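You operate a simulated robot arm through the tools that you are given. There is no shell and no other tool. Be economical: measure what you need, move in short steps, check, and stop when the job is done.

The job below is to be done with a simulated robot arm. You get a single attempt, and the scene is never put back.

JOB
Stick channels three and two from hole to hole, then rub both down.
Fine: one straight run from the green hole to the blue one; each sticks once; rub with the orange cloth till the grey foam no longer shows; cloth back where it lay; other pieces stay on the sheet.

It is judged by the outcome, as a careful person would: the job done as asked, and still so three seconds after it is handed in. It fails if anything else is knocked over, pushed out of place, dropped, spilled or broken. Flat cloth is picked up by pressing the open fingertips on it (5 to 10 N) and closing them slowly along it; thin cloth reads only 2 to 8 mm in the jaws.

ROBOT AND FRAMES
A 6-joint arm with a two-finger parallel gripper, fixed in place. Base frame: the origin is at the foot of the arm, x ahead of it, y to its left, z up; the work surface is at about z = 0.754. Readings come in m, degrees, newtons and seconds.
With the tool pointing down near the work surface it reaches from about 0.36 to 0.82 m from the base axis. Its first joint turns from -166.0 to 166.0 degrees. Payload 3.91 kg.
The TCP is the grasp point between the finger pads, 0.03 m short of the fingertips. In the tool frame z runs along the fingers and y along their closing line. Largest opening 0.11 m; finger width 0.02, thickness 0.01; the body of the gripper, 0.048 by 0.112 m, starts 0.055 m behind the TCP.
Orientation is that of the tool frame in the base frame, as a unit quaternion [w, x, y, z]. With the fingers straight down and closing along the base's y, the tool's x points along the base's -x, its y along +y and its z along -z.

CONTROLS
- The arm moves only by the tool step_arm. Its argument "commands" is a list of rows, each a list of 3 entries, a list of its own where there are three numbers: the shift along the tool's x, y, z in m, then the turn, a rotation vector about the tool's x, y, z in degrees, then the finger opening in m, from 0 to 0.11. In form: [[[x, y, z], [wx, wy, wz], gripper], ...]. A call has 1 to 10 rows; each row shifts and turns the commanded pose from where the row before left it, along the tool's axes as they then stand. Rows are played at 5 a second. More than 0.05 m and 8.6 degrees between two rows, or a gripper value outside its range, and nothing of the call is played. Where a pose cannot be reached the arm comes as near as it can. A force on the tool above 40 N (or 10 N above the force at the start of the call, whichever is more), or a blocked arm, ends the call early, and 0.2 s more pass. Each finger travels about 0.045 m/s and halts on what it meets, pressing with about 37 N; the grip force reading is that of the motor and also rises with nothing between the fingers. The clock runs only during rows and for 0.2 s after the last one: add rows that do not move to give the fingers time. It gives the time, the measured TCP pose, the force on the tool (base axes), the opening and the grip force at its end, in the units of the frame above (readings bear some noise), and new pictures: "show" is both (left out), scene, wrist or none.
- Cameras (640 x 400 px; columns grow to the right, rows downward): "scene" is fixed at [0.22, -0.6493, 1.4782]; the picture's right is [0.90, -0.44, 0.00], its down [-0.25, -0.51, -0.82] and it looks along [0.36, 0.74, -0.57] (base axes); focal length 326 px, centre (320, 200). "wrist" rides on the gripper at [0.077, 0.007, -0.114] in the tool frame; the picture's right is [-0.09, 1.00, 0.00], its down [-0.80, -0.07, -0.59] and it looks along [-0.59, -0.05, 0.80] (tool axes); focal length 270 px, centre (320, 200). There is no depth. A picture from a camera that has moved, and an enlarged one, comes with that camera's place and axes in the base frame and with its lens.
- move_column(by): slides the trunk up (or, below 0, down) by that many m; the arm rides with it, the base frame stays. It gives what a move gives, with no picture.
- inspect(camera, box): a new picture of the part [left, top, right, bottom] of that camera's present view, enlarged. The clock stands still meanwhile.
- job_done(): hands the job in; it is judged then, once.

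Work in short steps. Places have to be worked out from the pictures, the camera data and where the tool is seen: move nearer, look again, correct. Check each grasp and each placing, and mend what went wrong. You have 120 turns and 200 pictures in all, those below and enlarged ones among them. Open the gripper and draw the arm clear of the work before you hand the job in, unless the task says otherwise; then end with one line.

The tools are called after "Request:" as a command line: name --argument value ..., lists and objects as JSON in quotes. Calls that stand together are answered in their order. step_arm: Moves the arm, as the interface text tells. Its arguments: {"type":"object","properties":{"commands":{"type":"array"},"show":{"type":"string","enum":["both","scene","wrist","none"]}},"required":["commands"]} The other tools are called the same way: move_column (by) slides the trunk up or down; inspect (camera, box) takes an enlarged picture of a part of a camera's view; job_done () hands the job in.

At the start:

```text
clock: 0.0
ee_pos: [0.4506, 0.1531, 1.0669]
ee_rot: [0.0, -0.001, 1.0, 0.0]
wrist_force: [-0.3, 0.4, -0.7]
finger_gap: 0.1101
grasp_force: 0.1
trunk travel left (down, up): [-0.5, 0.11]
```

scene: 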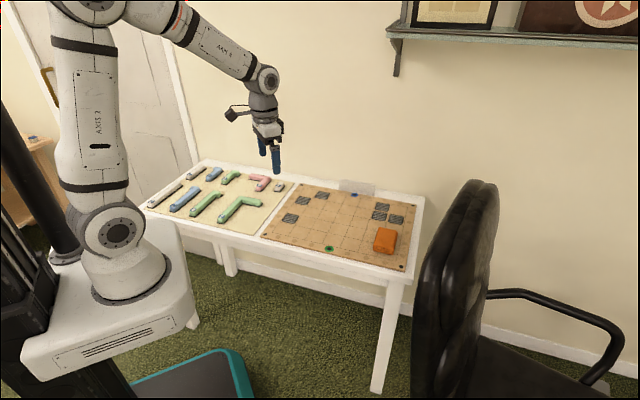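
wrist: 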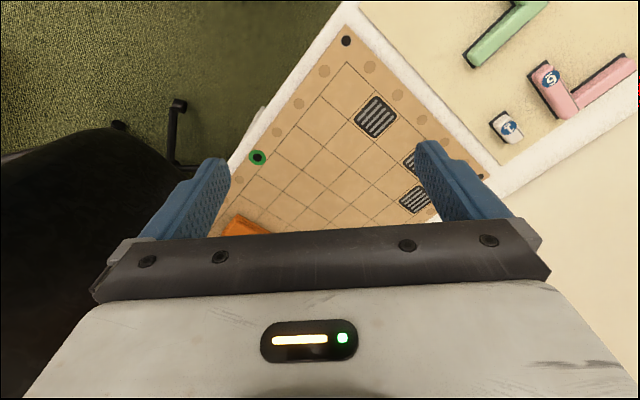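

I'll enlarge the table area first to see the pieces, their numbers and the holes.

Request:
inspect --camera "scene" --box '[140, 150, 300, 250]'

Request:
inspect --camera "scene" --box '[260, 170, 430, 276]'

```text
4.00 times, centred on (220, 200) of scene
camera zoom: at [0.22, -0.6493, 1.4782], right [0.9, -0.44, 0.0], down [-0.25, -0.51, -0.82], along [0.36, 0.74, -0.57], focal length 1302 px, centre (720, 200)
```

zoom: 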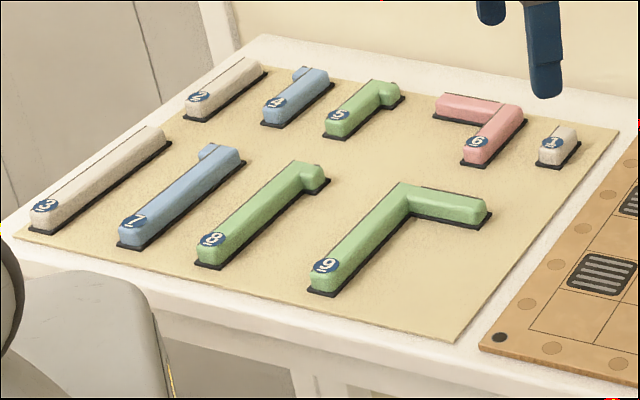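

```text
3.76 times, centred on (345, 223) of scene
camera zoom: at [0.22, -0.6493, 1.4782], right [0.9, -0.44, 0.0], down [-0.25, -0.51, -0.82], along [0.36, 0.74, -0.57], focal length 1226 px, centre (226, 113)
```

zoom: 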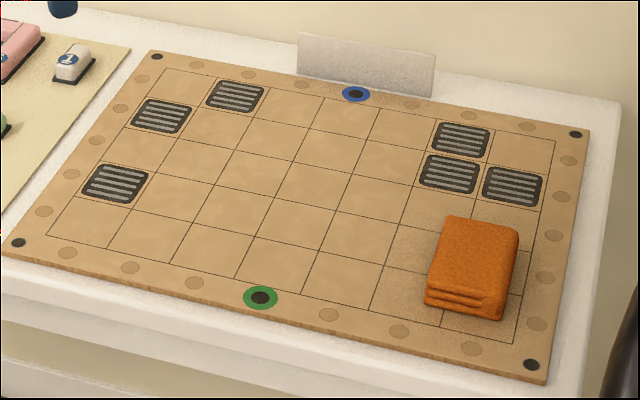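

Channels 3 and 2 are the plain straight pieces (3 and 2 cells). The column from green to blue is 5 cells and runs at about 45° in the base frame. I'll turn the tool to line up with the run and look.

Request:
step_arm --commands '[[[0, 0, 0], [0, 0, -7.5], 0.11], [[0, 0, 0], [0, 0, -7.5], 0.11], [[0, 0, 0], [0, 0, -7.5], 0.11], [[0, 0, 0], [0, 0, -7.5], 0.11], [[0, 0, 0], [0, 0, -7.5], 0.11], [[0, 0, 0], [0, 0, -7.5], 0.11], [[0, 0, 0], [0, 0, 0], 0.11]]' --show "wrist"

```text
clock: 1.6
ee_pos: [0.4499, 0.1519, 1.0676]
ee_rot: [0.0, -0.384, 0.923, 0.0]
wrist_force: [-0.2, 0.4, -0.8]
finger_gap: 0.11
grasp_force: 0.0
trunk travel left (down, up): [-0.5, 0.11]
camera wrist: at [0.3905, 0.1025, 1.182], right [-0.64, 0.77, 0.0], down [0.62, 0.52, 0.59], along [0.45, 0.38, -0.8], focal length 270 px, centre (320, 200)
```

wrist: 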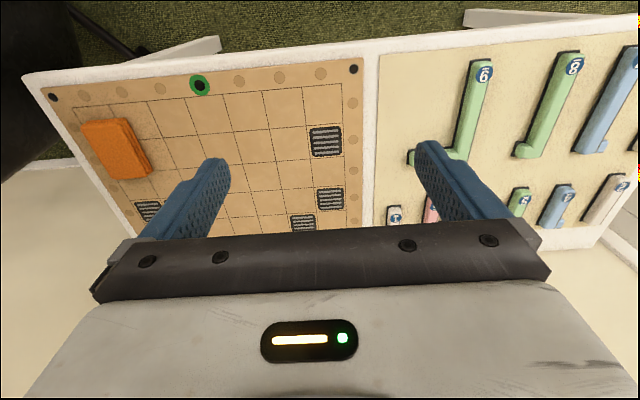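

Now I'll travel along the tool's y to above the sheet, near channel 3.

Request:
step_arm --commands '[[[-0.006, 0.049, 0.006], [0, 0, 0], 0.11], [[-0.006, 0.049, 0.006], [0, 0, 0], 0.11], [[-0.006, 0.049, 0.006], [0, 0, 0], 0.11], [[-0.006, 0.049, 0.006], [0, 0, 0], 0.11], [[-0.006, 0.049, 0.006], [0, 0, 0], 0.11], [[-0.006, 0.049, 0.006], [0, 0, 0], 0.11], [[-0.006, 0.049, 0.006], [0, 0, 0], 0.11], [[-0.006, 0.049, 0.006], [0, 0, 0], 0.11], [[-0.006, 0.049, 0.006], [0, 0, 0], 0.11], [[0, 0, 0], [0, 0, 0], 0.11]]' --show "both"

```text
clock: 3.8
ee_pos: [0.1754, 0.5023, 1.0127]
ee_rot: [0.0, -0.382, 0.924, 0.0]
wrist_force: [0.1, -1.0, -0.6]
finger_gap: 0.1097
grasp_force: 0.0
trunk travel left (down, up): [-0.5, 0.11]
camera wrist: at [0.116, 0.4533, 1.1279], right [-0.64, 0.77, 0.0], down [0.62, 0.52, 0.59], along [0.46, 0.38, -0.8], focal length 270 px, centre (320, 200)
```

scene: 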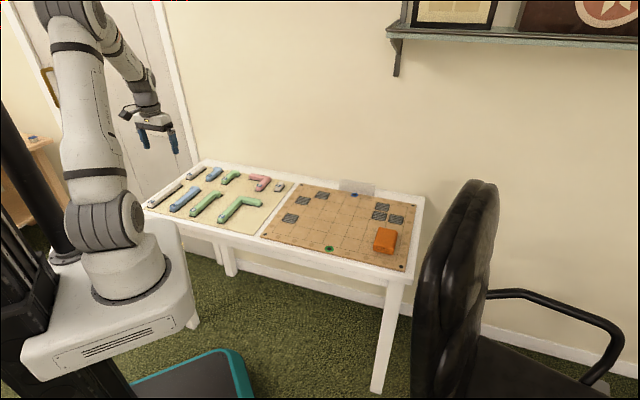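
wrist: 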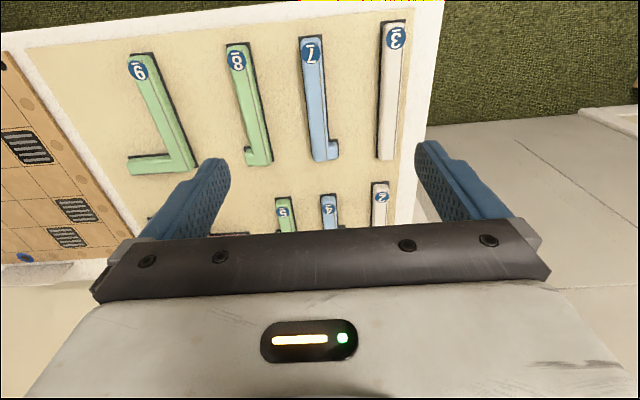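

Channel 3 lies about 0.03 ahead and 0.086 m to the tool's +y. I'll move over it and come down to z≈0.89 with the fingers narrowed.

Request:
step_arm --commands '[[[-0.01, 0.03, 0.03], [0, 0, 0], 0.08], [[-0.01, 0.03, 0.03], [0, 0, 0], 0.07], [[-0.01, 0.0255, 0.03], [0, 0, 0], 0.06], [[0, 0, 0.03], [0, 0, 0], 0.06], [[0, 0, 0], [0, 0, 0], 0.06]]' --show "wrist"

```text
clock: 5.0
ee_pos: [0.1368, 0.5845, 0.8925]
ee_rot: [0.0, -0.383, 0.924, 0.001]
wrist_force: [0.7, 0.0, 0.5]
finger_gap: 0.06
grasp_force: 0.1
trunk travel left (down, up): [-0.5, 0.11]
camera wrist: at [0.0773, 0.5351, 1.0079], right [-0.64, 0.77, 0.0], down [0.62, 0.52, 0.59], along [0.46, 0.38, -0.8], focal length 270 px, centre (320, 200)
```

wrist: 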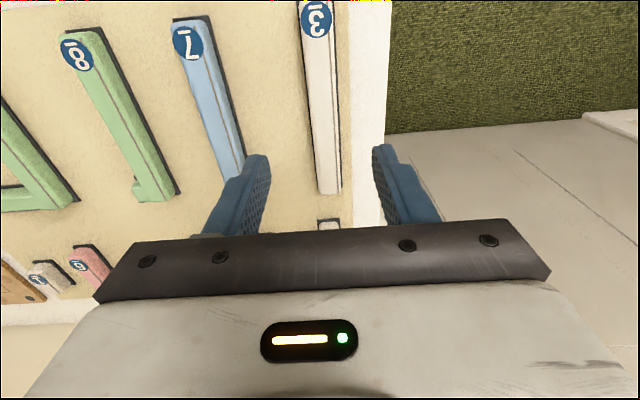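

Request:
inspect --camera "wrist" --box '[220, 0, 420, 230]'

```text
1.74 times, centred on (320, 115) of wrist
camera zoom: at [0.0773, 0.5351, 1.0079], right [-0.64, 0.77, 0.0], down [0.62, 0.52, 0.59], along [0.46, 0.38, -0.8], focal length 470 px, centre (320, 348)
```

zoom: 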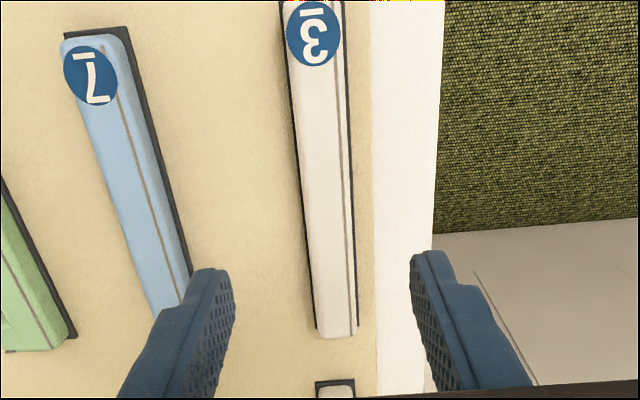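

Channel 3 is aligned with the tool and about 3.5 mm to +y, and I'm centred along its length. I'll shift and descend, with fingertips stopping just above the sheet.

Request:
step_arm --commands '[[[-0.001, 0.0035, 0.03], [0, 0, 0], 0.06], [[0, 0, 0.03], [0, 0, 0], 0.06], [[0, 0, 0.025], [0, 0, 0], 0.06], [[0, 0, 0.01], [0, 0, 0], 0.06], [[0, 0, 0], [0, 0, 0], 0.06]]' --show "both"

Request:
inspect --camera "scene" --box '[130, 140, 230, 215]'

```text
clock: 6.2
ee_pos: [0.1351, 0.5872, 0.798]
ee_rot: [0.0, -0.383, 0.924, 0.0]
wrist_force: [-0.9, -0.8, -0.4]
finger_gap: 0.06
grasp_force: 0.1
trunk travel left (down, up): [-0.5, 0.11]
camera wrist: at [0.0764, 0.5378, 0.9127], right [-0.64, 0.77, 0.0], down [0.62, 0.52, 0.59], along [0.46, 0.38, -0.8], focal length 270 px, centre (320, 200)
```

scene: 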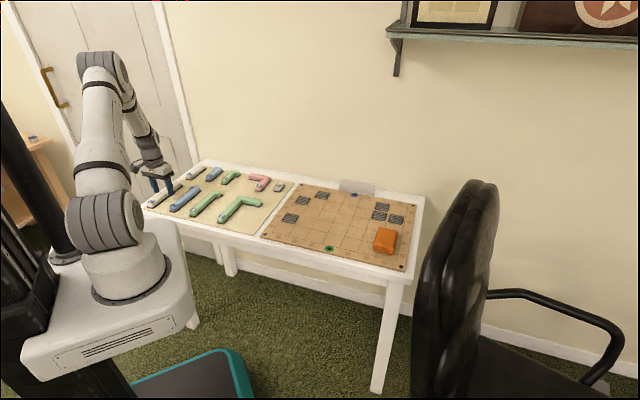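
wrist: 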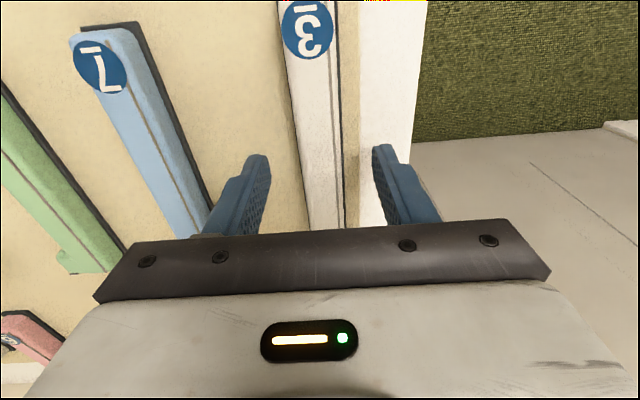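

```text
5.33 times, centred on (180, 178) of scene
camera zoom: at [0.22, -0.6493, 1.4782], right [0.9, -0.44, 0.0], down [-0.25, -0.51, -0.82], along [0.36, 0.74, -0.57], focal length 1737 px, centre (1067, 320)
```

zoom: 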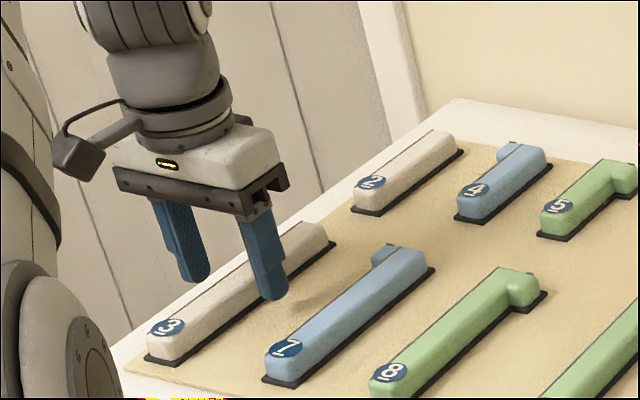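

The fingers straddle the piece well. I'll drop another 5 mm and close slowly.

Request:
step_arm --commands '[[[0, 0, 0.005], [0, 0, 0], 0.06], [[0, 0, 0], [0, 0, 0], 0.05], [[0, 0, 0], [0, 0, 0], 0.04], [[0, 0, 0], [0, 0, 0], 0.034], [[0, 0, 0], [0, 0, 0], 0.028], [[0, 0, 0], [0, 0, 0], 0.022], [[0, 0, 0], [0, 0, 0], 0.016], [[0, 0, 0], [0, 0, 0], 0.014]]' --show "wrist"

```text
clock: 8.0
ee_pos: [0.1349, 0.5877, 0.7933]
ee_rot: [0.0, -0.382, 0.924, 0.0]
wrist_force: [0.5, -0.3, 0.9]
finger_gap: 0.0228
grasp_force: 37.1
trunk travel left (down, up): [-0.5, 0.11]
camera wrist: at [0.076, 0.5379, 0.9076], right [-0.64, 0.77, 0.0], down [0.62, 0.52, 0.59], along [0.46, 0.38, -0.8], focal length 270 px, centre (320, 200)
```

wrist: 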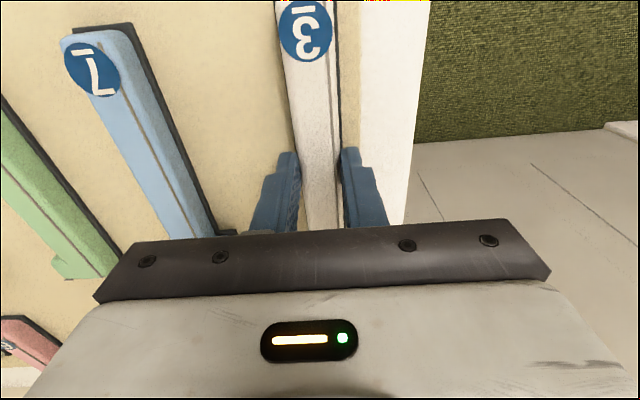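

Gripped at 22.8 mm. Lifting 0.12 m and checking.

Request:
step_arm --commands '[[[0, 0, -0.02], [0, 0, 0], 0.014], [[0, 0, -0.03], [0, 0, 0], 0.014], [[0, 0, -0.035], [0, 0, 0], 0.014], [[0, 0, -0.035], [0, 0, 0], 0.014], [[0, 0, 0], [0, 0, 0], 0.014]]' --show "wrist"

Request:
inspect --camera "scene" --box '[130, 120, 230, 195]'

```text
clock: 9.2
ee_pos: [0.1348, 0.5873, 0.913]
ee_rot: [-0.001, -0.383, 0.924, 0.0]
wrist_force: [-0.4, -0.1, -0.3]
finger_gap: 0.0229
grasp_force: 37.2
trunk travel left (down, up): [-0.5, 0.11]
camera wrist: at [0.0758, 0.5378, 1.0281], right [-0.64, 0.77, 0.0], down [0.62, 0.52, 0.59], along [0.46, 0.38, -0.8], focal length 270 px, centre (320, 200)
```

wrist: 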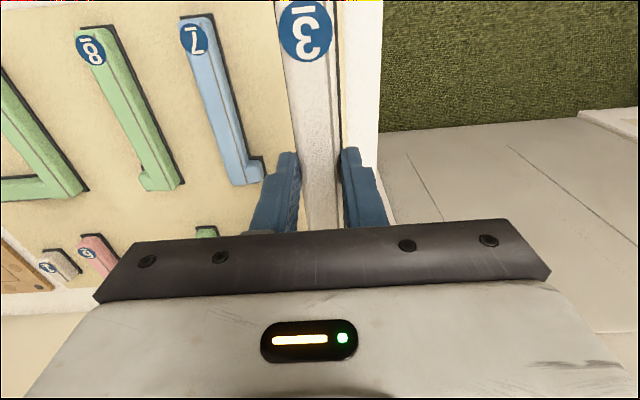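

```text
5.33 times, centred on (180, 158) of scene
camera zoom: at [0.22, -0.6493, 1.4782], right [0.9, -0.44, 0.0], down [-0.25, -0.51, -0.82], along [0.36, 0.74, -0.57], focal length 1737 px, centre (1067, 427)
```

zoom: 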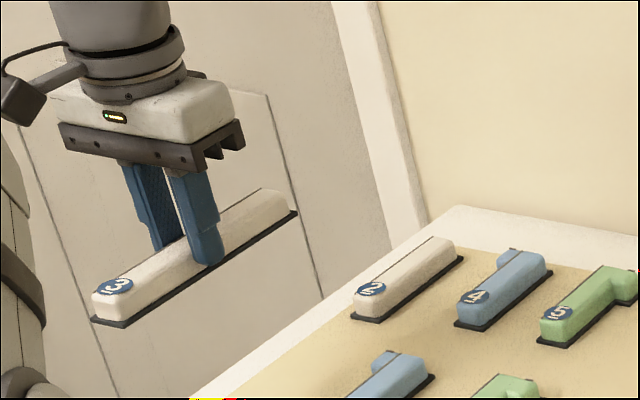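

Channel 3 is held level and nothing else moved. I'll carry it over towards the board at height.

Request:
step_arm --commands '[[[0, -0.048, -0.009], [0, 0, 0], 0.014], [[0, -0.048, -0.009], [0, 0, 0], 0.014], [[0, -0.048, -0.009], [0, 0, 0], 0.014], [[0, -0.048, -0.009], [0, 0, 0], 0.014], [[0, -0.048, -0.009], [0, 0, 0], 0.014], [[0, -0.048, -0.009], [0, 0, 0], 0.014], [[0, -0.048, -0.009], [0, 0, 0], 0.014], [[0, -0.048, -0.009], [0, 0, 0], 0.014], [[0, -0.048, -0.009], [0, 0, 0], 0.014], [[0, 0, 0], [0, 0, 0], 0.014]]' --show "wrist"

Request:
inspect --camera "wrist" --box '[0, 0, 340, 250]'

```text
clock: 11.4
ee_pos: [0.4408, 0.2818, 0.9941]
ee_rot: [0.0, -0.383, 0.924, 0.001]
wrist_force: [0.3, -0.5, -0.5]
finger_gap: 0.0229
grasp_force: 37.1
trunk travel left (down, up): [-0.5, 0.11]
camera wrist: at [0.382, 0.2317, 1.1097], right [-0.64, 0.77, 0.0], down [0.62, 0.52, 0.59], along [0.45, 0.38, -0.8], focal length 270 px, centre (320, 200)
```

wrist: 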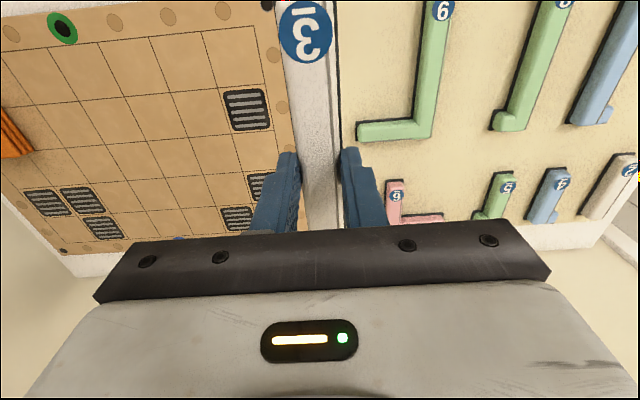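

```text
1.60 times, centred on (170, 125) of wrist
camera zoom: at [0.382, 0.2317, 1.1097], right [-0.64, 0.77, 0.0], down [0.62, 0.52, 0.59], along [0.45, 0.38, -0.8], focal length 432 px, centre (560, 320)
```

zoom: 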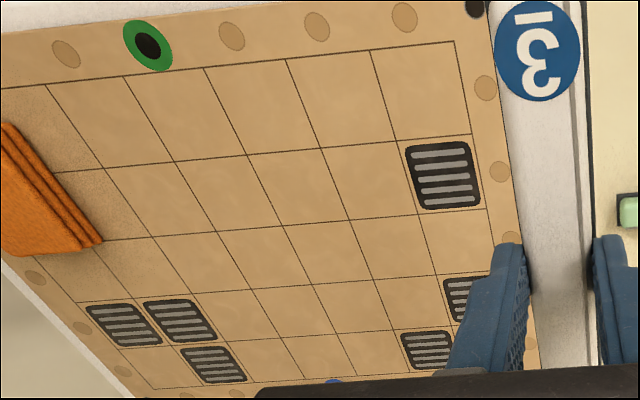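

Grid pitch comes out at about 0.060 m; channel 3 will cover the three far cells of column 4. I'll move above that spot at z≈0.90.

Request:
step_arm --commands '[[[-0.0211, -0.0386, 0.0134], [0, 0, 0], 0.014], [[-0.0211, -0.0386, 0.0134], [0, 0, 0], 0.014], [[-0.0211, -0.0386, 0.0134], [0, 0, 0], 0.014], [[-0.0211, -0.0386, 0.0134], [0, 0, 0], 0.014], [[-0.0211, -0.0386, 0.0134], [0, 0, 0], 0.014], [[-0.0211, -0.0386, 0.0134], [0, 0, 0], 0.014], [[-0.0211, -0.0386, 0.0134], [0, 0, 0], 0.014], [[0, 0, 0], [0, 0, 0], 0.014], [[0, 0, 0], [0, 0, 0], 0.014]]' --show "both"

Request:
inspect --camera "wrist" --box '[160, 0, 480, 240]'

Request:
inspect --camera "scene" --box '[290, 140, 430, 240]'

```text
clock: 13.4
ee_pos: [0.7373, 0.196, 0.9003]
ee_rot: [0.0, -0.383, 0.924, 0.0]
wrist_force: [-0.6, 0.0, -1.0]
finger_gap: 0.0227
grasp_force: 37.4
trunk travel left (down, up): [-0.5, 0.11]
camera wrist: at [0.6777, 0.1458, 1.0154], right [-0.64, 0.77, 0.0], down [0.62, 0.52, 0.59], along [0.46, 0.38, -0.8], focal length 270 px, centre (320, 200)
```

scene: 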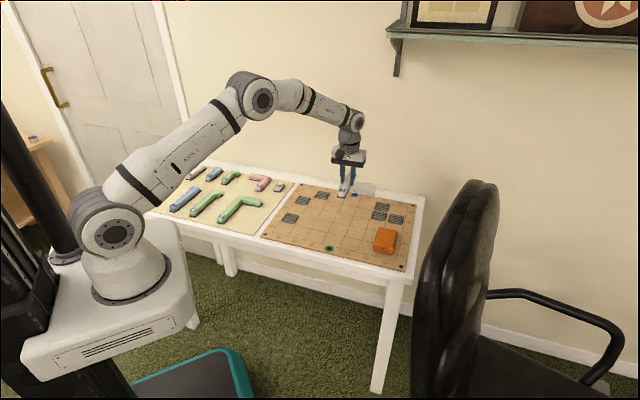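
wrist: 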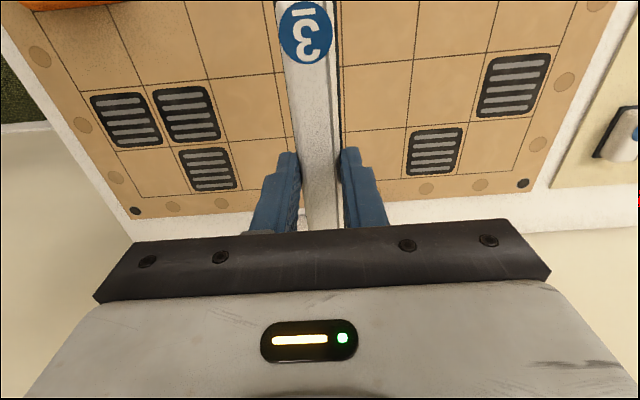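

```text
1.67 times, centred on (320, 120) of wrist
camera zoom: at [0.6777, 0.1458, 1.0154], right [-0.64, 0.77, 0.0], down [0.62, 0.52, 0.59], along [0.46, 0.38, -0.8], focal length 450 px, centre (320, 333)
```

zoom: 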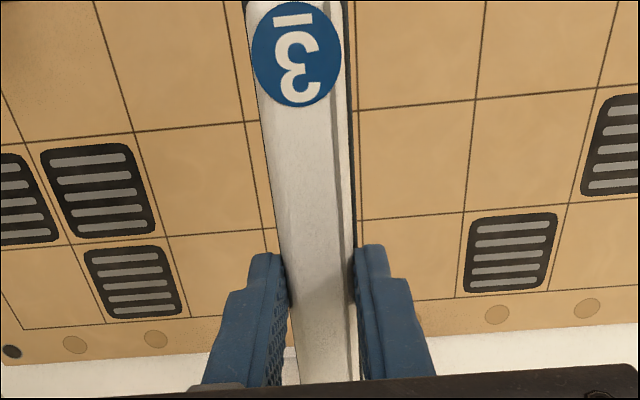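

```text
4.00 times, centred on (360, 190) of scene
camera zoom: at [0.22, -0.6493, 1.4782], right [0.9, -0.44, 0.0], down [-0.25, -0.51, -0.82], along [0.36, 0.74, -0.57], focal length 1302 px, centre (160, 240)
```

zoom: 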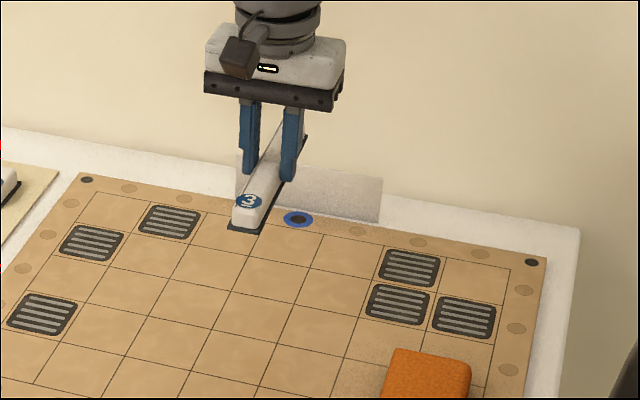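

In the zoom, column 4's centre is 6.8 mm to −y and the yaw is aligned. The piece's own centre sits about 4 mm ahead of the TCP, so I need about +3.5 mm in x. I'll correct and lower to about 1 cm above the board.

Request:
step_arm --commands '[[[0.0035, -0.0068, 0.02], [0, 0, 0], 0.014], [[0, 0, 0.03], [0, 0, 0], 0.014], [[0, 0, 0.025], [0, 0, 0], 0.014], [[0, 0, 0.017], [0, 0, 0], 0.014], [[0, 0, 0], [0, 0, 0], 0.014], [[0, 0, 0], [0, 0, 0], 0.014]]' --show "wrist"

Request:
inspect --camera "wrist" --box '[160, 0, 480, 240]'

Request:
inspect --camera "scene" --box '[310, 160, 390, 220]'

```text
clock: 14.8
ee_pos: [0.7392, 0.1881, 0.8066]
ee_rot: [0.0, -0.383, 0.924, 0.0]
wrist_force: [0.8, 0.9, -1.3]
finger_gap: 0.023
grasp_force: 37.1
trunk travel left (down, up): [-0.5, 0.11]
camera wrist: at [0.679, 0.1389, 0.9222], right [-0.64, 0.77, 0.0], down [0.62, 0.52, 0.59], along [0.46, 0.38, -0.8], focal length 270 px, centre (320, 200)
```

wrist: 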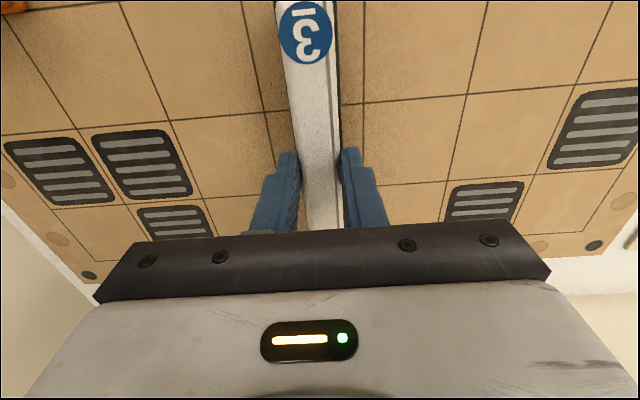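

```text
1.67 times, centred on (320, 120) of wrist
camera zoom: at [0.679, 0.1389, 0.9222], right [-0.64, 0.77, 0.0], down [0.62, 0.52, 0.59], along [0.46, 0.38, -0.8], focal length 450 px, centre (320, 333)
```

zoom: 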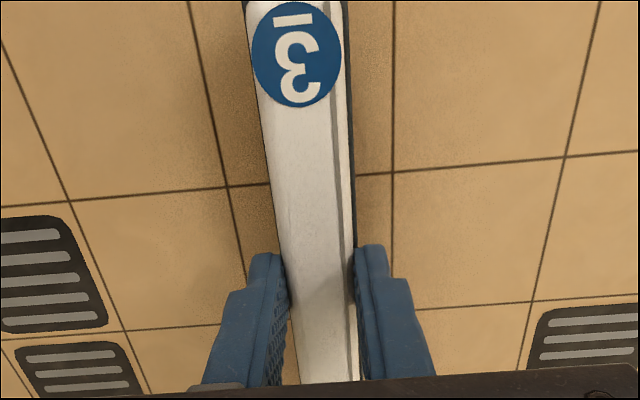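

```text
6.67 times, centred on (350, 190) of scene
camera zoom: at [0.22, -0.6493, 1.4782], right [0.9, -0.44, 0.0], down [-0.25, -0.51, -0.82], along [0.36, 0.74, -0.57], focal length 2171 px, centre (120, 267)
```

zoom: 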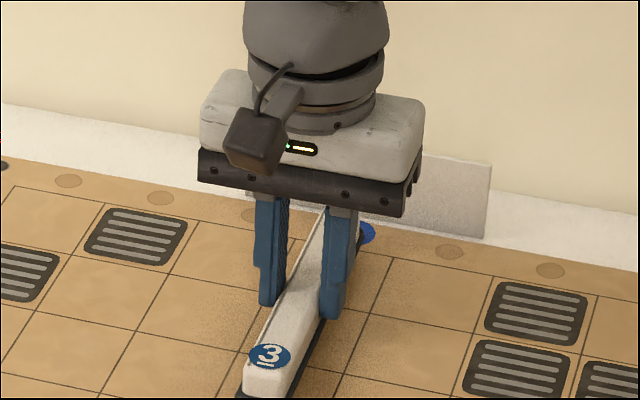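

Column is now centred within about 1 mm. I'll check the label end against its grid line in the scene view.

Request:
inspect --camera "scene" --box '[310, 180, 390, 240]'

```text
6.67 times, centred on (350, 210) of scene
camera zoom: at [0.22, -0.6493, 1.4782], right [0.9, -0.44, 0.0], down [-0.25, -0.51, -0.82], along [0.36, 0.74, -0.57], focal length 2171 px, centre (120, 133)
```

zoom: 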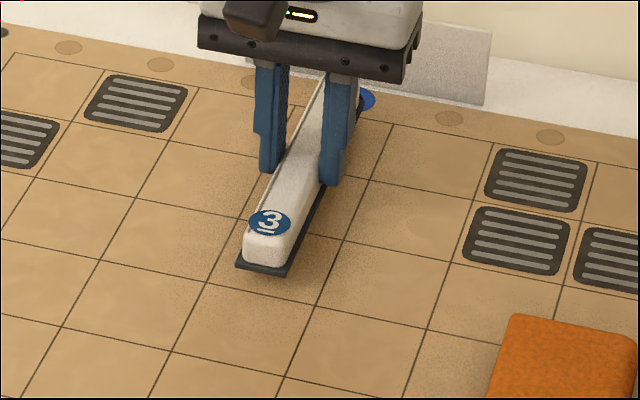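

The label end looks a touch short of its line; I'll zoom on the far end to compare the margins.

Request:
inspect --camera "scene" --box '[338, 180, 374, 204]'

Request:
inspect --camera "scene" --box '[330, 200, 366, 224]'

```text
16.00 times, centred on (356, 192) of scene
camera zoom: at [0.22, -0.6493, 1.4782], right [0.9, -0.44, 0.0], down [-0.25, -0.51, -0.82], along [0.36, 0.74, -0.57], focal length 5210 px, centre (-256, 328)
```

zoom: 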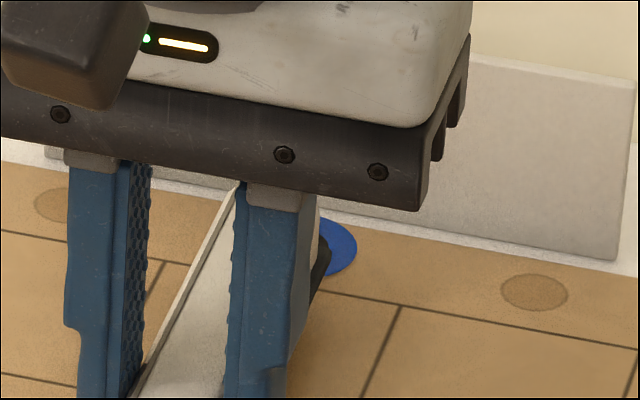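

```text
16.00 times, centred on (348, 212) of scene
camera zoom: at [0.22, -0.6493, 1.4782], right [0.9, -0.44, 0.0], down [-0.25, -0.51, -0.82], along [0.36, 0.74, -0.57], focal length 5210 px, centre (-128, 8)
```

zoom: 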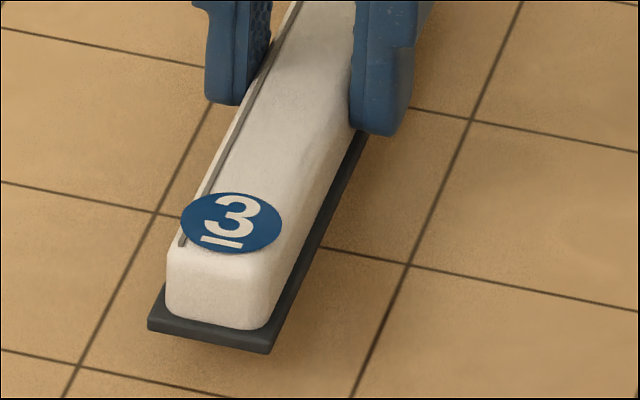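

Both end margins come out at about 5 mm, so the piece is 0.170 long in a 0.180 m span and is centred. I'll trim y by 1 mm and lower gently to contact.

Request:
step_arm --commands '[[[0, -0.001, 0.003], [0, 0, 0], 0.014], [[0, 0, 0.003], [0, 0, 0], 0.014], [[0, 0, 0.002], [0, 0, 0], 0.014], [[0, 0, 0.001], [0, 0, 0], 0.014], [[0, 0, 0], [0, 0, 0], 0.014]]' --show "wrist"

Request:
inspect --camera "scene" --box '[330, 200, 366, 224]'

```text
clock: 16.0
ee_pos: [0.7379, 0.1868, 0.7991]
ee_rot: [0.0, -0.383, 0.924, 0.0]
wrist_force: [-0.7, 0.0, -0.1]
finger_gap: 0.0227
grasp_force: 37.2
trunk travel left (down, up): [-0.5, 0.11]
camera wrist: at [0.6799, 0.1383, 0.9139], right [-0.64, 0.77, 0.0], down [0.62, 0.52, 0.59], along [0.46, 0.38, -0.8], focal length 270 px, centre (320, 200)
```

wrist: 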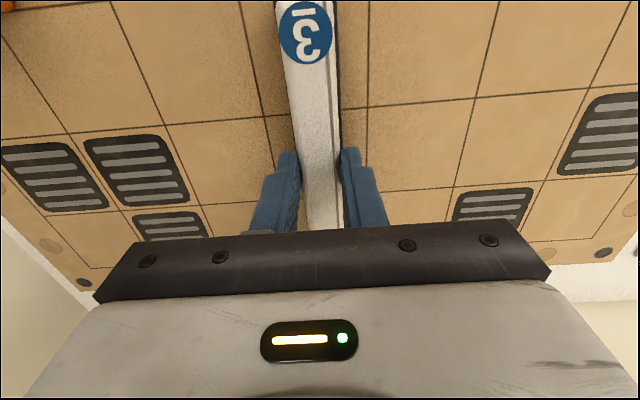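

```text
16.00 times, centred on (348, 212) of scene
camera zoom: at [0.22, -0.6493, 1.4782], right [0.9, -0.44, 0.0], down [-0.25, -0.51, -0.82], along [0.36, 0.74, -0.57], focal length 5210 px, centre (-128, 8)
```

zoom: 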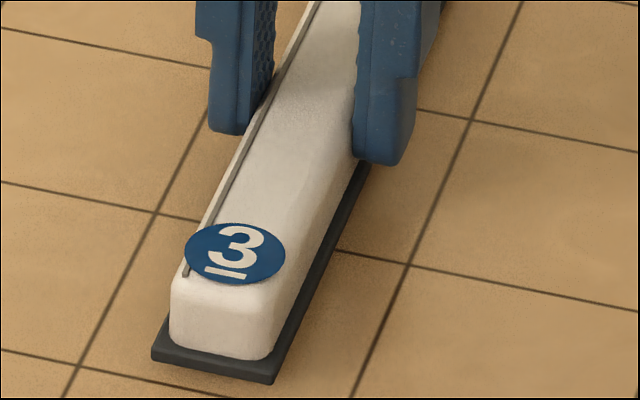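

Laterally it's symmetric between both grid lines. I'll lower the last millimetres until the force rises.

Request:
step_arm --commands '[[[0, 0, 0.001], [0, 0, 0], 0.014], [[0, 0, 0.001], [0, 0, 0], 0.014], [[0, 0, 0.001], [0, 0, 0], 0.014], [[0, 0, 0], [0, 0, 0], 0.014]]' --show "none"

```text
clock: 17.0
ee_pos: [0.7395, 0.1875, 0.7973]
ee_rot: [0.0, -0.383, 0.924, 0.0]
wrist_force: [1.1, 0.6, 5.0]
finger_gap: 0.023
grasp_force: 36.8
trunk travel left (down, up): [-0.5, 0.11]
```

Contact at 5 N. I'll press a bit more to seat it.

Request:
step_arm --commands '[[[0, 0, 0.001], [0, 0, 0], 0.014], [[0, 0, 0.001], [0, 0, 0], 0.014], [[0, 0, 0], [0, 0, 0], 0.014]]' --show "none"

Request:
inspect --camera "scene" --box '[330, 200, 366, 224]'

```text
clock: 17.8
ee_pos: [0.7384, 0.1884, 0.7975]
ee_rot: [0.001, -0.383, 0.924, -0.001]
wrist_force: [2.7, 0.9, 19.1]
finger_gap: 0.0227
grasp_force: 36.9
trunk travel left (down, up): [-0.5, 0.11]
```

```text
16.00 times, centred on (348, 212) of scene
camera zoom: at [0.22, -0.6493, 1.4782], right [0.9, -0.44, 0.0], down [-0.25, -0.51, -0.82], along [0.36, 0.74, -0.57], focal length 5210 px, centre (-128, 8)
```

zoom: 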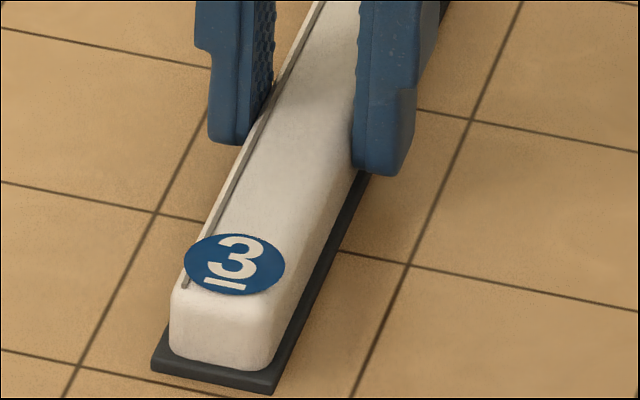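

Seated at 19 N, near margin about 5 mm. I'll relieve the pressure, open, and rise.

Request:
step_arm --commands '[[[0, 0, -0.0015], [0, 0, 0], 0.014], [[0, 0, 0], [0, 0, 0], 0.03], [[0, 0, 0], [0, 0, 0], 0.045], [[0, 0, 0], [0, 0, 0], 0.05], [[0, 0, 0], [0, 0, 0], 0.05], [[0, 0, -0.02], [0, 0, 0], 0.05], [[0, 0, -0.04], [0, 0, 0], 0.05], [[0, 0, -0.04], [0, 0, 0], 0.05], [[0, 0, 0], [0, 0, 0], 0.05]]' --show "wrist"

Request:
inspect --camera "scene" --box '[310, 170, 390, 230]'

```text
clock: 19.8
ee_pos: [0.7387, 0.1861, 0.8956]
ee_rot: [0.001, -0.383, 0.924, 0.0]
wrist_force: [0.1, 0.4, -0.5]
finger_gap: 0.0499
grasp_force: 0.0
trunk travel left (down, up): [-0.5, 0.11]
camera wrist: at [0.6794, 0.1373, 1.0095], right [-0.64, 0.77, 0.0], down [0.62, 0.52, 0.59], along [0.45, 0.38, -0.8], focal length 270 px, centre (320, 200)
```

wrist: 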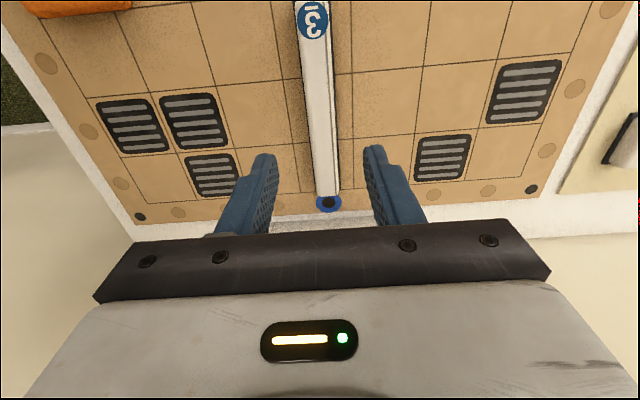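

```text
6.67 times, centred on (350, 200) of scene
camera zoom: at [0.22, -0.6493, 1.4782], right [0.9, -0.44, 0.0], down [-0.25, -0.51, -0.82], along [0.36, 0.74, -0.57], focal length 2171 px, centre (120, 200)
```

zoom: 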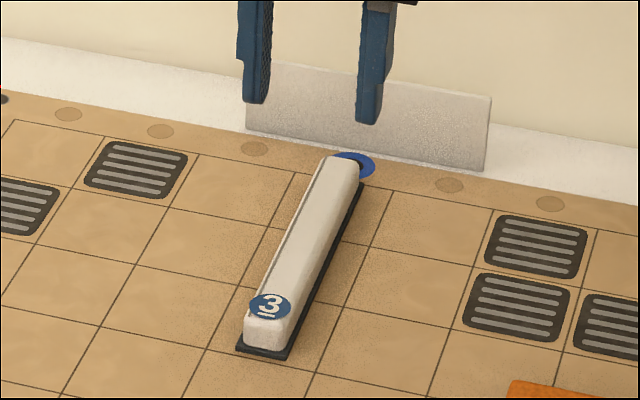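

Channel 3 sits cleanly against the blue hole. Now back across to channel 2, lifting as I go.

Request:
step_arm --commands '[[[0.003, 0.047, -0.012], [0, 0, 0], 0.06], [[0.003, 0.047, -0.012], [0, 0, 0], 0.06], [[0.003, 0.047, -0.012], [0, 0, 0], 0.06], [[0.003, 0.047, -0.012], [0, 0, 0], 0.06], [[0.003, 0.047, -0.012], [0, 0, 0], 0.06], [[0.003, 0.047, -0.012], [0, 0, 0], 0.06], [[0.003, 0.047, 0], [0, 0, 0], 0.06], [[0.003, 0.047, 0], [0, 0, 0], 0.06], [[0.003, 0.047, 0], [0, 0, 0], 0.06], [[0.003, 0.047, 0], [0, 0, 0], 0.06]]' --show "none"

Request:
step_arm --commands '[[[0.003, 0.045, 0.01], [0, 0, 0], 0.06], [[0.003, 0.045, 0.01], [0, 0, 0], 0.06], [[0.0, 0.045, 0.01], [0, 0, 0], 0.06], [[0.0, 0.045, 0.01], [0, 0, 0], 0.06], [[0.0, 0.045, 0.01], [0, 0, 0], 0.06], [[0, 0, 0.02], [0, 0, 0], 0.06], [[0, 0, 0], [0, 0, 0], 0.06]]' --show "wrist"

```text
clock: 22.0
ee_pos: [0.383, 0.4982, 0.9663]
ee_rot: [0.0, -0.383, 0.924, 0.0]
wrist_force: [0.2, 0.4, 0.4]
finger_gap: 0.06
grasp_force: 0.0
trunk travel left (down, up): [-0.5, 0.11]
```

```text
clock: 23.6
ee_pos: [0.2214, 0.6528, 0.8977]
ee_rot: [0.0, -0.382, 0.924, -0.001]
wrist_force: [-0.6, 0.1, 0.1]
finger_gap: 0.0602
grasp_force: 0.0
trunk travel left (down, up): [-0.5, 0.11]
camera wrist: at [0.1627, 0.6037, 1.0126], right [-0.64, 0.77, 0.0], down [0.62, 0.52, 0.59], along [0.46, 0.38, -0.8], focal length 270 px, centre (320, 200)
```

wrist: 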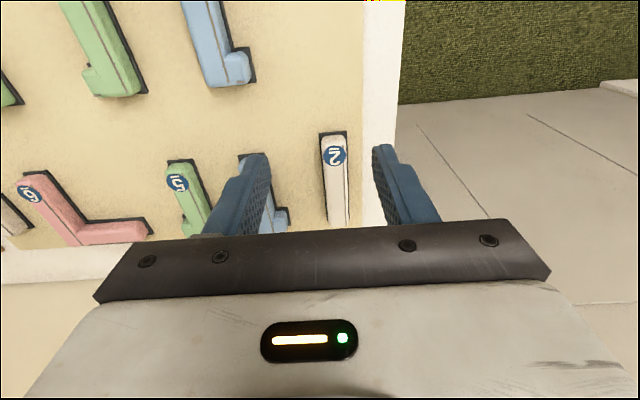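

Channel 2's label end is about 30 mm ahead, so its centre is about 85 mm ahead and 10 mm to +y. I'll move over it and check.

Request:
step_arm --commands '[[[-0.04, 0.005, 0], [0, 0, 0], 0.06], [[-0.0446, 0.0045, 0], [0, 0, 0], 0.06], [[0, 0, 0.02], [0, 0, 0], 0.06], [[0, 0, 0], [0, 0, 0], 0.06]]' --show "wrist"

Request:
inspect --camera "wrist" --box '[220, 0, 420, 230]'

```text
clock: 24.6
ee_pos: [0.2748, 0.7197, 0.8779]
ee_rot: [0.0, -0.383, 0.924, 0.0]
wrist_force: [0.0, -0.7, -0.2]
finger_gap: 0.0601
grasp_force: 0.0
trunk travel left (down, up): [-0.5, 0.11]
camera wrist: at [0.2153, 0.6703, 0.9925], right [-0.64, 0.77, 0.0], down [0.62, 0.52, 0.59], along [0.46, 0.38, -0.8], focal length 270 px, centre (320, 200)
```

wrist: 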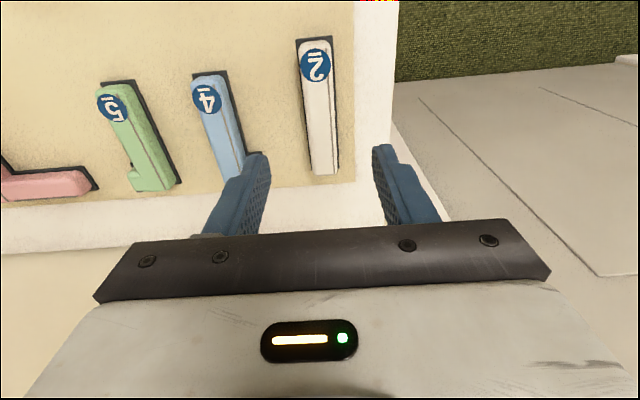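

```text
1.74 times, centred on (320, 115) of wrist
camera zoom: at [0.2153, 0.6703, 0.9925], right [-0.64, 0.77, 0.0], down [0.62, 0.52, 0.59], along [0.46, 0.38, -0.8], focal length 470 px, centre (320, 348)
```

zoom: 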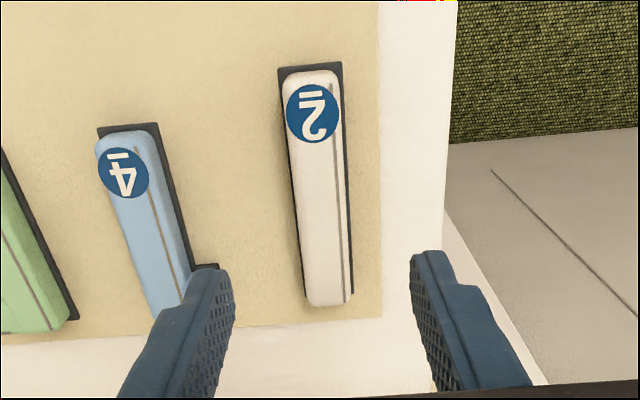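

Aligned and centred within about 1 mm. Descending to grip height and closing slowly.

Request:
step_arm --commands '[[[-0.001, 0.0005, 0.03], [0, 0, 0], 0.06], [[0, 0, 0.03], [0, 0, 0], 0.06], [[0, 0, 0.018], [0, 0, 0], 0.06], [[0, 0, 0.0065], [0, 0, 0], 0.05], [[0, 0, 0], [0, 0, 0], 0.04], [[0, 0, 0], [0, 0, 0], 0.034], [[0, 0, 0], [0, 0, 0], 0.028], [[0, 0, 0], [0, 0, 0], 0.022], [[0, 0, 0], [0, 0, 0], 0.016], [[0, 0, 0], [0, 0, 0], 0.014]]' --show "wrist"

```text
clock: 26.8
ee_pos: [0.2753, 0.7207, 0.7931]
ee_rot: [0.0, -0.383, 0.924, 0.001]
wrist_force: [0.5, -0.3, -0.4]
finger_gap: 0.0228
grasp_force: 37.5
trunk travel left (down, up): [-0.5, 0.11]
camera wrist: at [0.2163, 0.6713, 0.9076], right [-0.64, 0.77, 0.0], down [0.62, 0.52, 0.59], along [0.46, 0.38, -0.8], focal length 270 px, centre (320, 200)
```

wrist: 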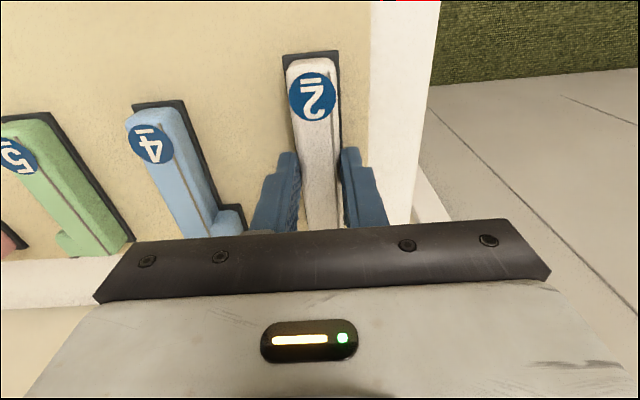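

Gripped at 22.8 mm. Lift, then carry it over towards the near two cells.

Request:
step_arm --commands '[[[0, 0, -0.02], [0, 0, 0], 0.014], [[0, 0, -0.04], [0, 0, 0], 0.014], [[0, 0, -0.045], [0, 0, 0], 0.014], [[0, 0, -0.045], [0, 0, 0], 0.014], [[0.013, -0.047, 0], [0, 0, 0], 0.014], [[0.013, -0.047, 0], [0, 0, 0], 0.014], [[0.013, -0.047, 0], [0, 0, 0], 0.014], [[0.013, -0.047, 0], [0, 0, 0], 0.014], [[0.013, -0.047, 0], [0, 0, 0], 0.014]]' --show "scene"

Request:
step_arm --commands '[[[0.013, -0.047, 0], [0, 0, 0], 0.014], [[0.013, -0.047, 0], [0, 0, 0], 0.014], [[0.013, -0.047, 0], [0, 0, 0], 0.014], [[0.013, -0.047, 0], [0, 0, 0], 0.014], [[0.013, -0.047, 0], [0, 0, 0], 0.014], [[0.013, -0.047, 0], [0, 0, 0], 0.014], [[0.013, -0.047, 0], [0, 0, 0], 0.014], [[0.013, -0.047, 0], [0, 0, 0], 0.014], [[0.013, -0.047, 0], [0, 0, 0], 0.014], [[0.013, -0.047, 0], [0, 0, 0], 0.014]]' --show "none"

Request:
step_arm --commands '[[[0, 0, 0.02], [0, 0, 0], 0.014], [[0, 0, 0.02], [0, 0, 0], 0.014], [[0, 0, 0], [0, 0, 0], 0.014]]' --show "wrist"

Request:
inspect --camera "wrist" --box '[160, 0, 480, 240]'

```text
clock: 28.8
ee_pos: [0.3956, 0.5095, 0.945]
ee_rot: [-0.001, -0.384, 0.923, 0.0]
wrist_force: [0.0, 0.4, 0.2]
finger_gap: 0.0228
grasp_force: 37.1
trunk travel left (down, up): [-0.5, 0.11]
```

scene: 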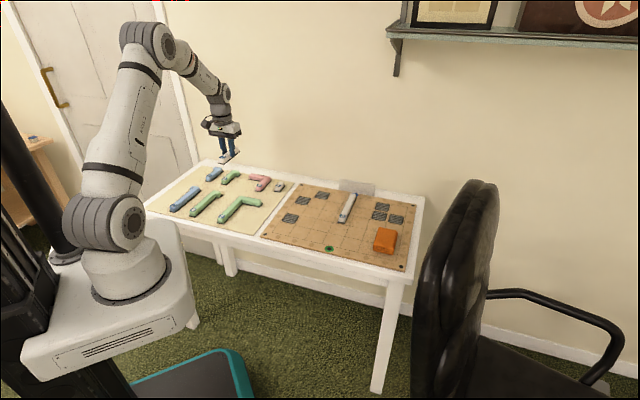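

```text
clock: 31.0
ee_pos: [0.6372, 0.0831, 0.9427]
ee_rot: [0.0, -0.383, 0.924, 0.0]
wrist_force: [1.3, 1.2, -0.2]
finger_gap: 0.0226
grasp_force: 36.7
trunk travel left (down, up): [-0.5, 0.11]
```

```text
clock: 31.8
ee_pos: [0.6369, 0.0843, 0.9023]
ee_rot: [0.0, -0.384, 0.923, 0.0]
wrist_force: [0.0, 1.0, -0.8]
finger_gap: 0.0226
grasp_force: 37.1
trunk travel left (down, up): [-0.5, 0.11]
camera wrist: at [0.5776, 0.0353, 1.0178], right [-0.64, 0.77, 0.0], down [0.62, 0.52, 0.59], along [0.46, 0.38, -0.8], focal length 270 px, centre (320, 200)
```

wrist: 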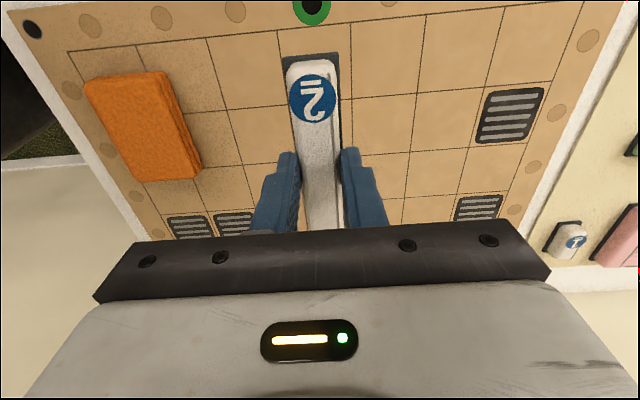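

```text
1.67 times, centred on (320, 120) of wrist
camera zoom: at [0.5776, 0.0353, 1.0178], right [-0.64, 0.77, 0.0], down [0.62, 0.52, 0.59], along [0.46, 0.38, -0.8], focal length 450 px, centre (320, 333)
```

zoom: 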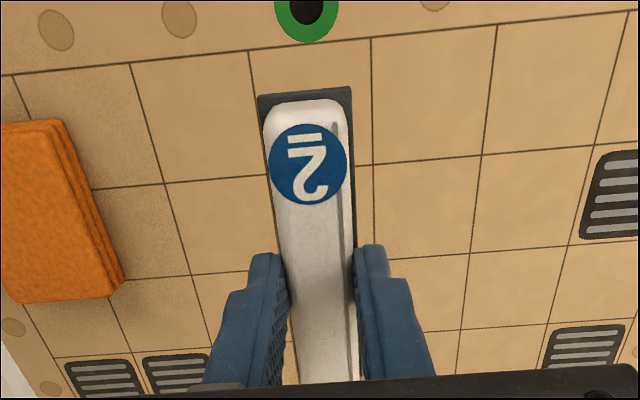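

Column centre y offset 0.3 mm, along-run offset under 1 mm — spot on. Lowering to about 9 mm above the board and checking in the scene view.

Request:
step_arm --commands '[[[0, 0, 0.03], [0, 0, 0], 0.014], [[0, 0, 0.035], [0, 0, 0], 0.014], [[0, 0, 0.025], [0, 0, 0], 0.014], [[0, 0, 0.006], [0, 0, 0], 0.014], [[0, 0, 0], [0, 0, 0], 0.014]]' --show "none"

Request:
inspect --camera "scene" --box '[310, 195, 374, 255]'

Request:
inspect --camera "wrist" --box '[160, 0, 480, 240]'

```text
clock: 33.0
ee_pos: [0.6368, 0.0843, 0.8062]
ee_rot: [0.0, -0.383, 0.924, 0.0]
wrist_force: [0.3, -0.3, -0.1]
finger_gap: 0.0228
grasp_force: 37.2
trunk travel left (down, up): [-0.5, 0.11]
```

```text
6.67 times, centred on (342, 225) of scene
camera zoom: at [0.22, -0.6493, 1.4782], right [0.9, -0.44, 0.0], down [-0.25, -0.51, -0.82], along [0.36, 0.74, -0.57], focal length 2171 px, centre (173, 33)
```

zoom: 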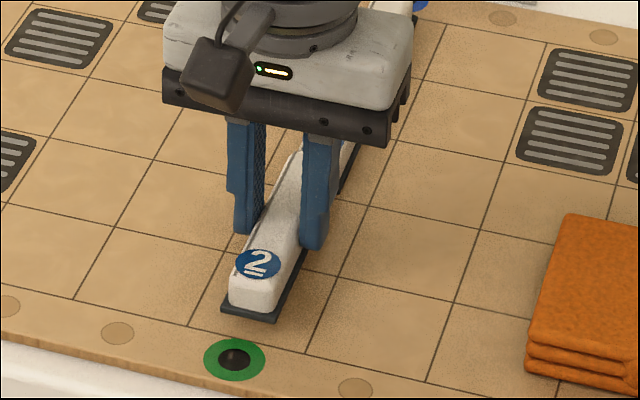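

```text
1.67 times, centred on (320, 120) of wrist
camera zoom: at [0.5768, 0.0348, 0.9217], right [-0.64, 0.77, 0.0], down [0.62, 0.52, 0.59], along [0.46, 0.38, -0.8], focal length 450 px, centre (320, 333)
```

zoom: 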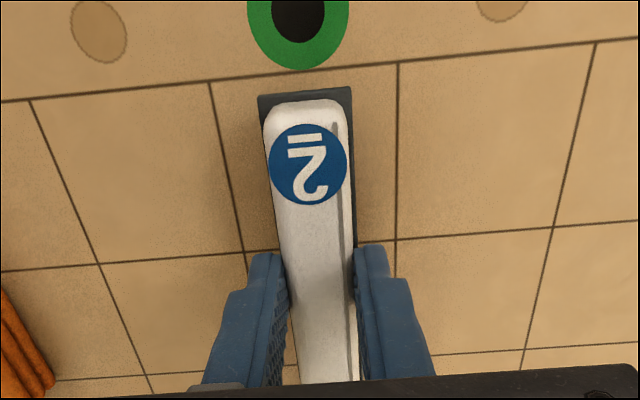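

Margin to the grid edge is about 4–5 mm and it is centred laterally. Lowering to contact.

Request:
step_arm --commands '[[[0, 0, 0.003], [0, 0, 0], 0.014], [[0, 0, 0.003], [0, 0, 0], 0.014], [[0, 0, 0.002], [0, 0, 0], 0.014], [[0, 0, 0.001], [0, 0, 0], 0.014], [[0, 0, 0.001], [0, 0, 0], 0.014], [[0, 0, 0], [0, 0, 0], 0.014]]' --show "none"

```text
clock: 34.4
ee_pos: [0.6371, 0.0833, 0.7976]
ee_rot: [0.0, -0.382, 0.924, 0.0]
wrist_force: [0.1, -0.3, 0.0]
finger_gap: 0.0225
grasp_force: 36.9
trunk travel left (down, up): [-0.5, 0.11]
```

No contact yet; a few more millimetres in small steps.

Request:
step_arm --commands '[[[0, 0, 0.001], [0, 0, 0], 0.014], [[0, 0, 0.001], [0, 0, 0], 0.014], [[0, 0, 0.0005], [0, 0, 0], 0.014], [[0, 0, 0], [0, 0, 0], 0.014]]' --show "none"

```text
clock: 35.4
ee_pos: [0.6367, 0.0842, 0.7972]
ee_rot: [0.001, -0.383, 0.924, 0.0]
wrist_force: [-0.1, -0.7, 22.3]
finger_gap: 0.0227
grasp_force: 37.0
trunk travel left (down, up): [-0.5, 0.11]
```

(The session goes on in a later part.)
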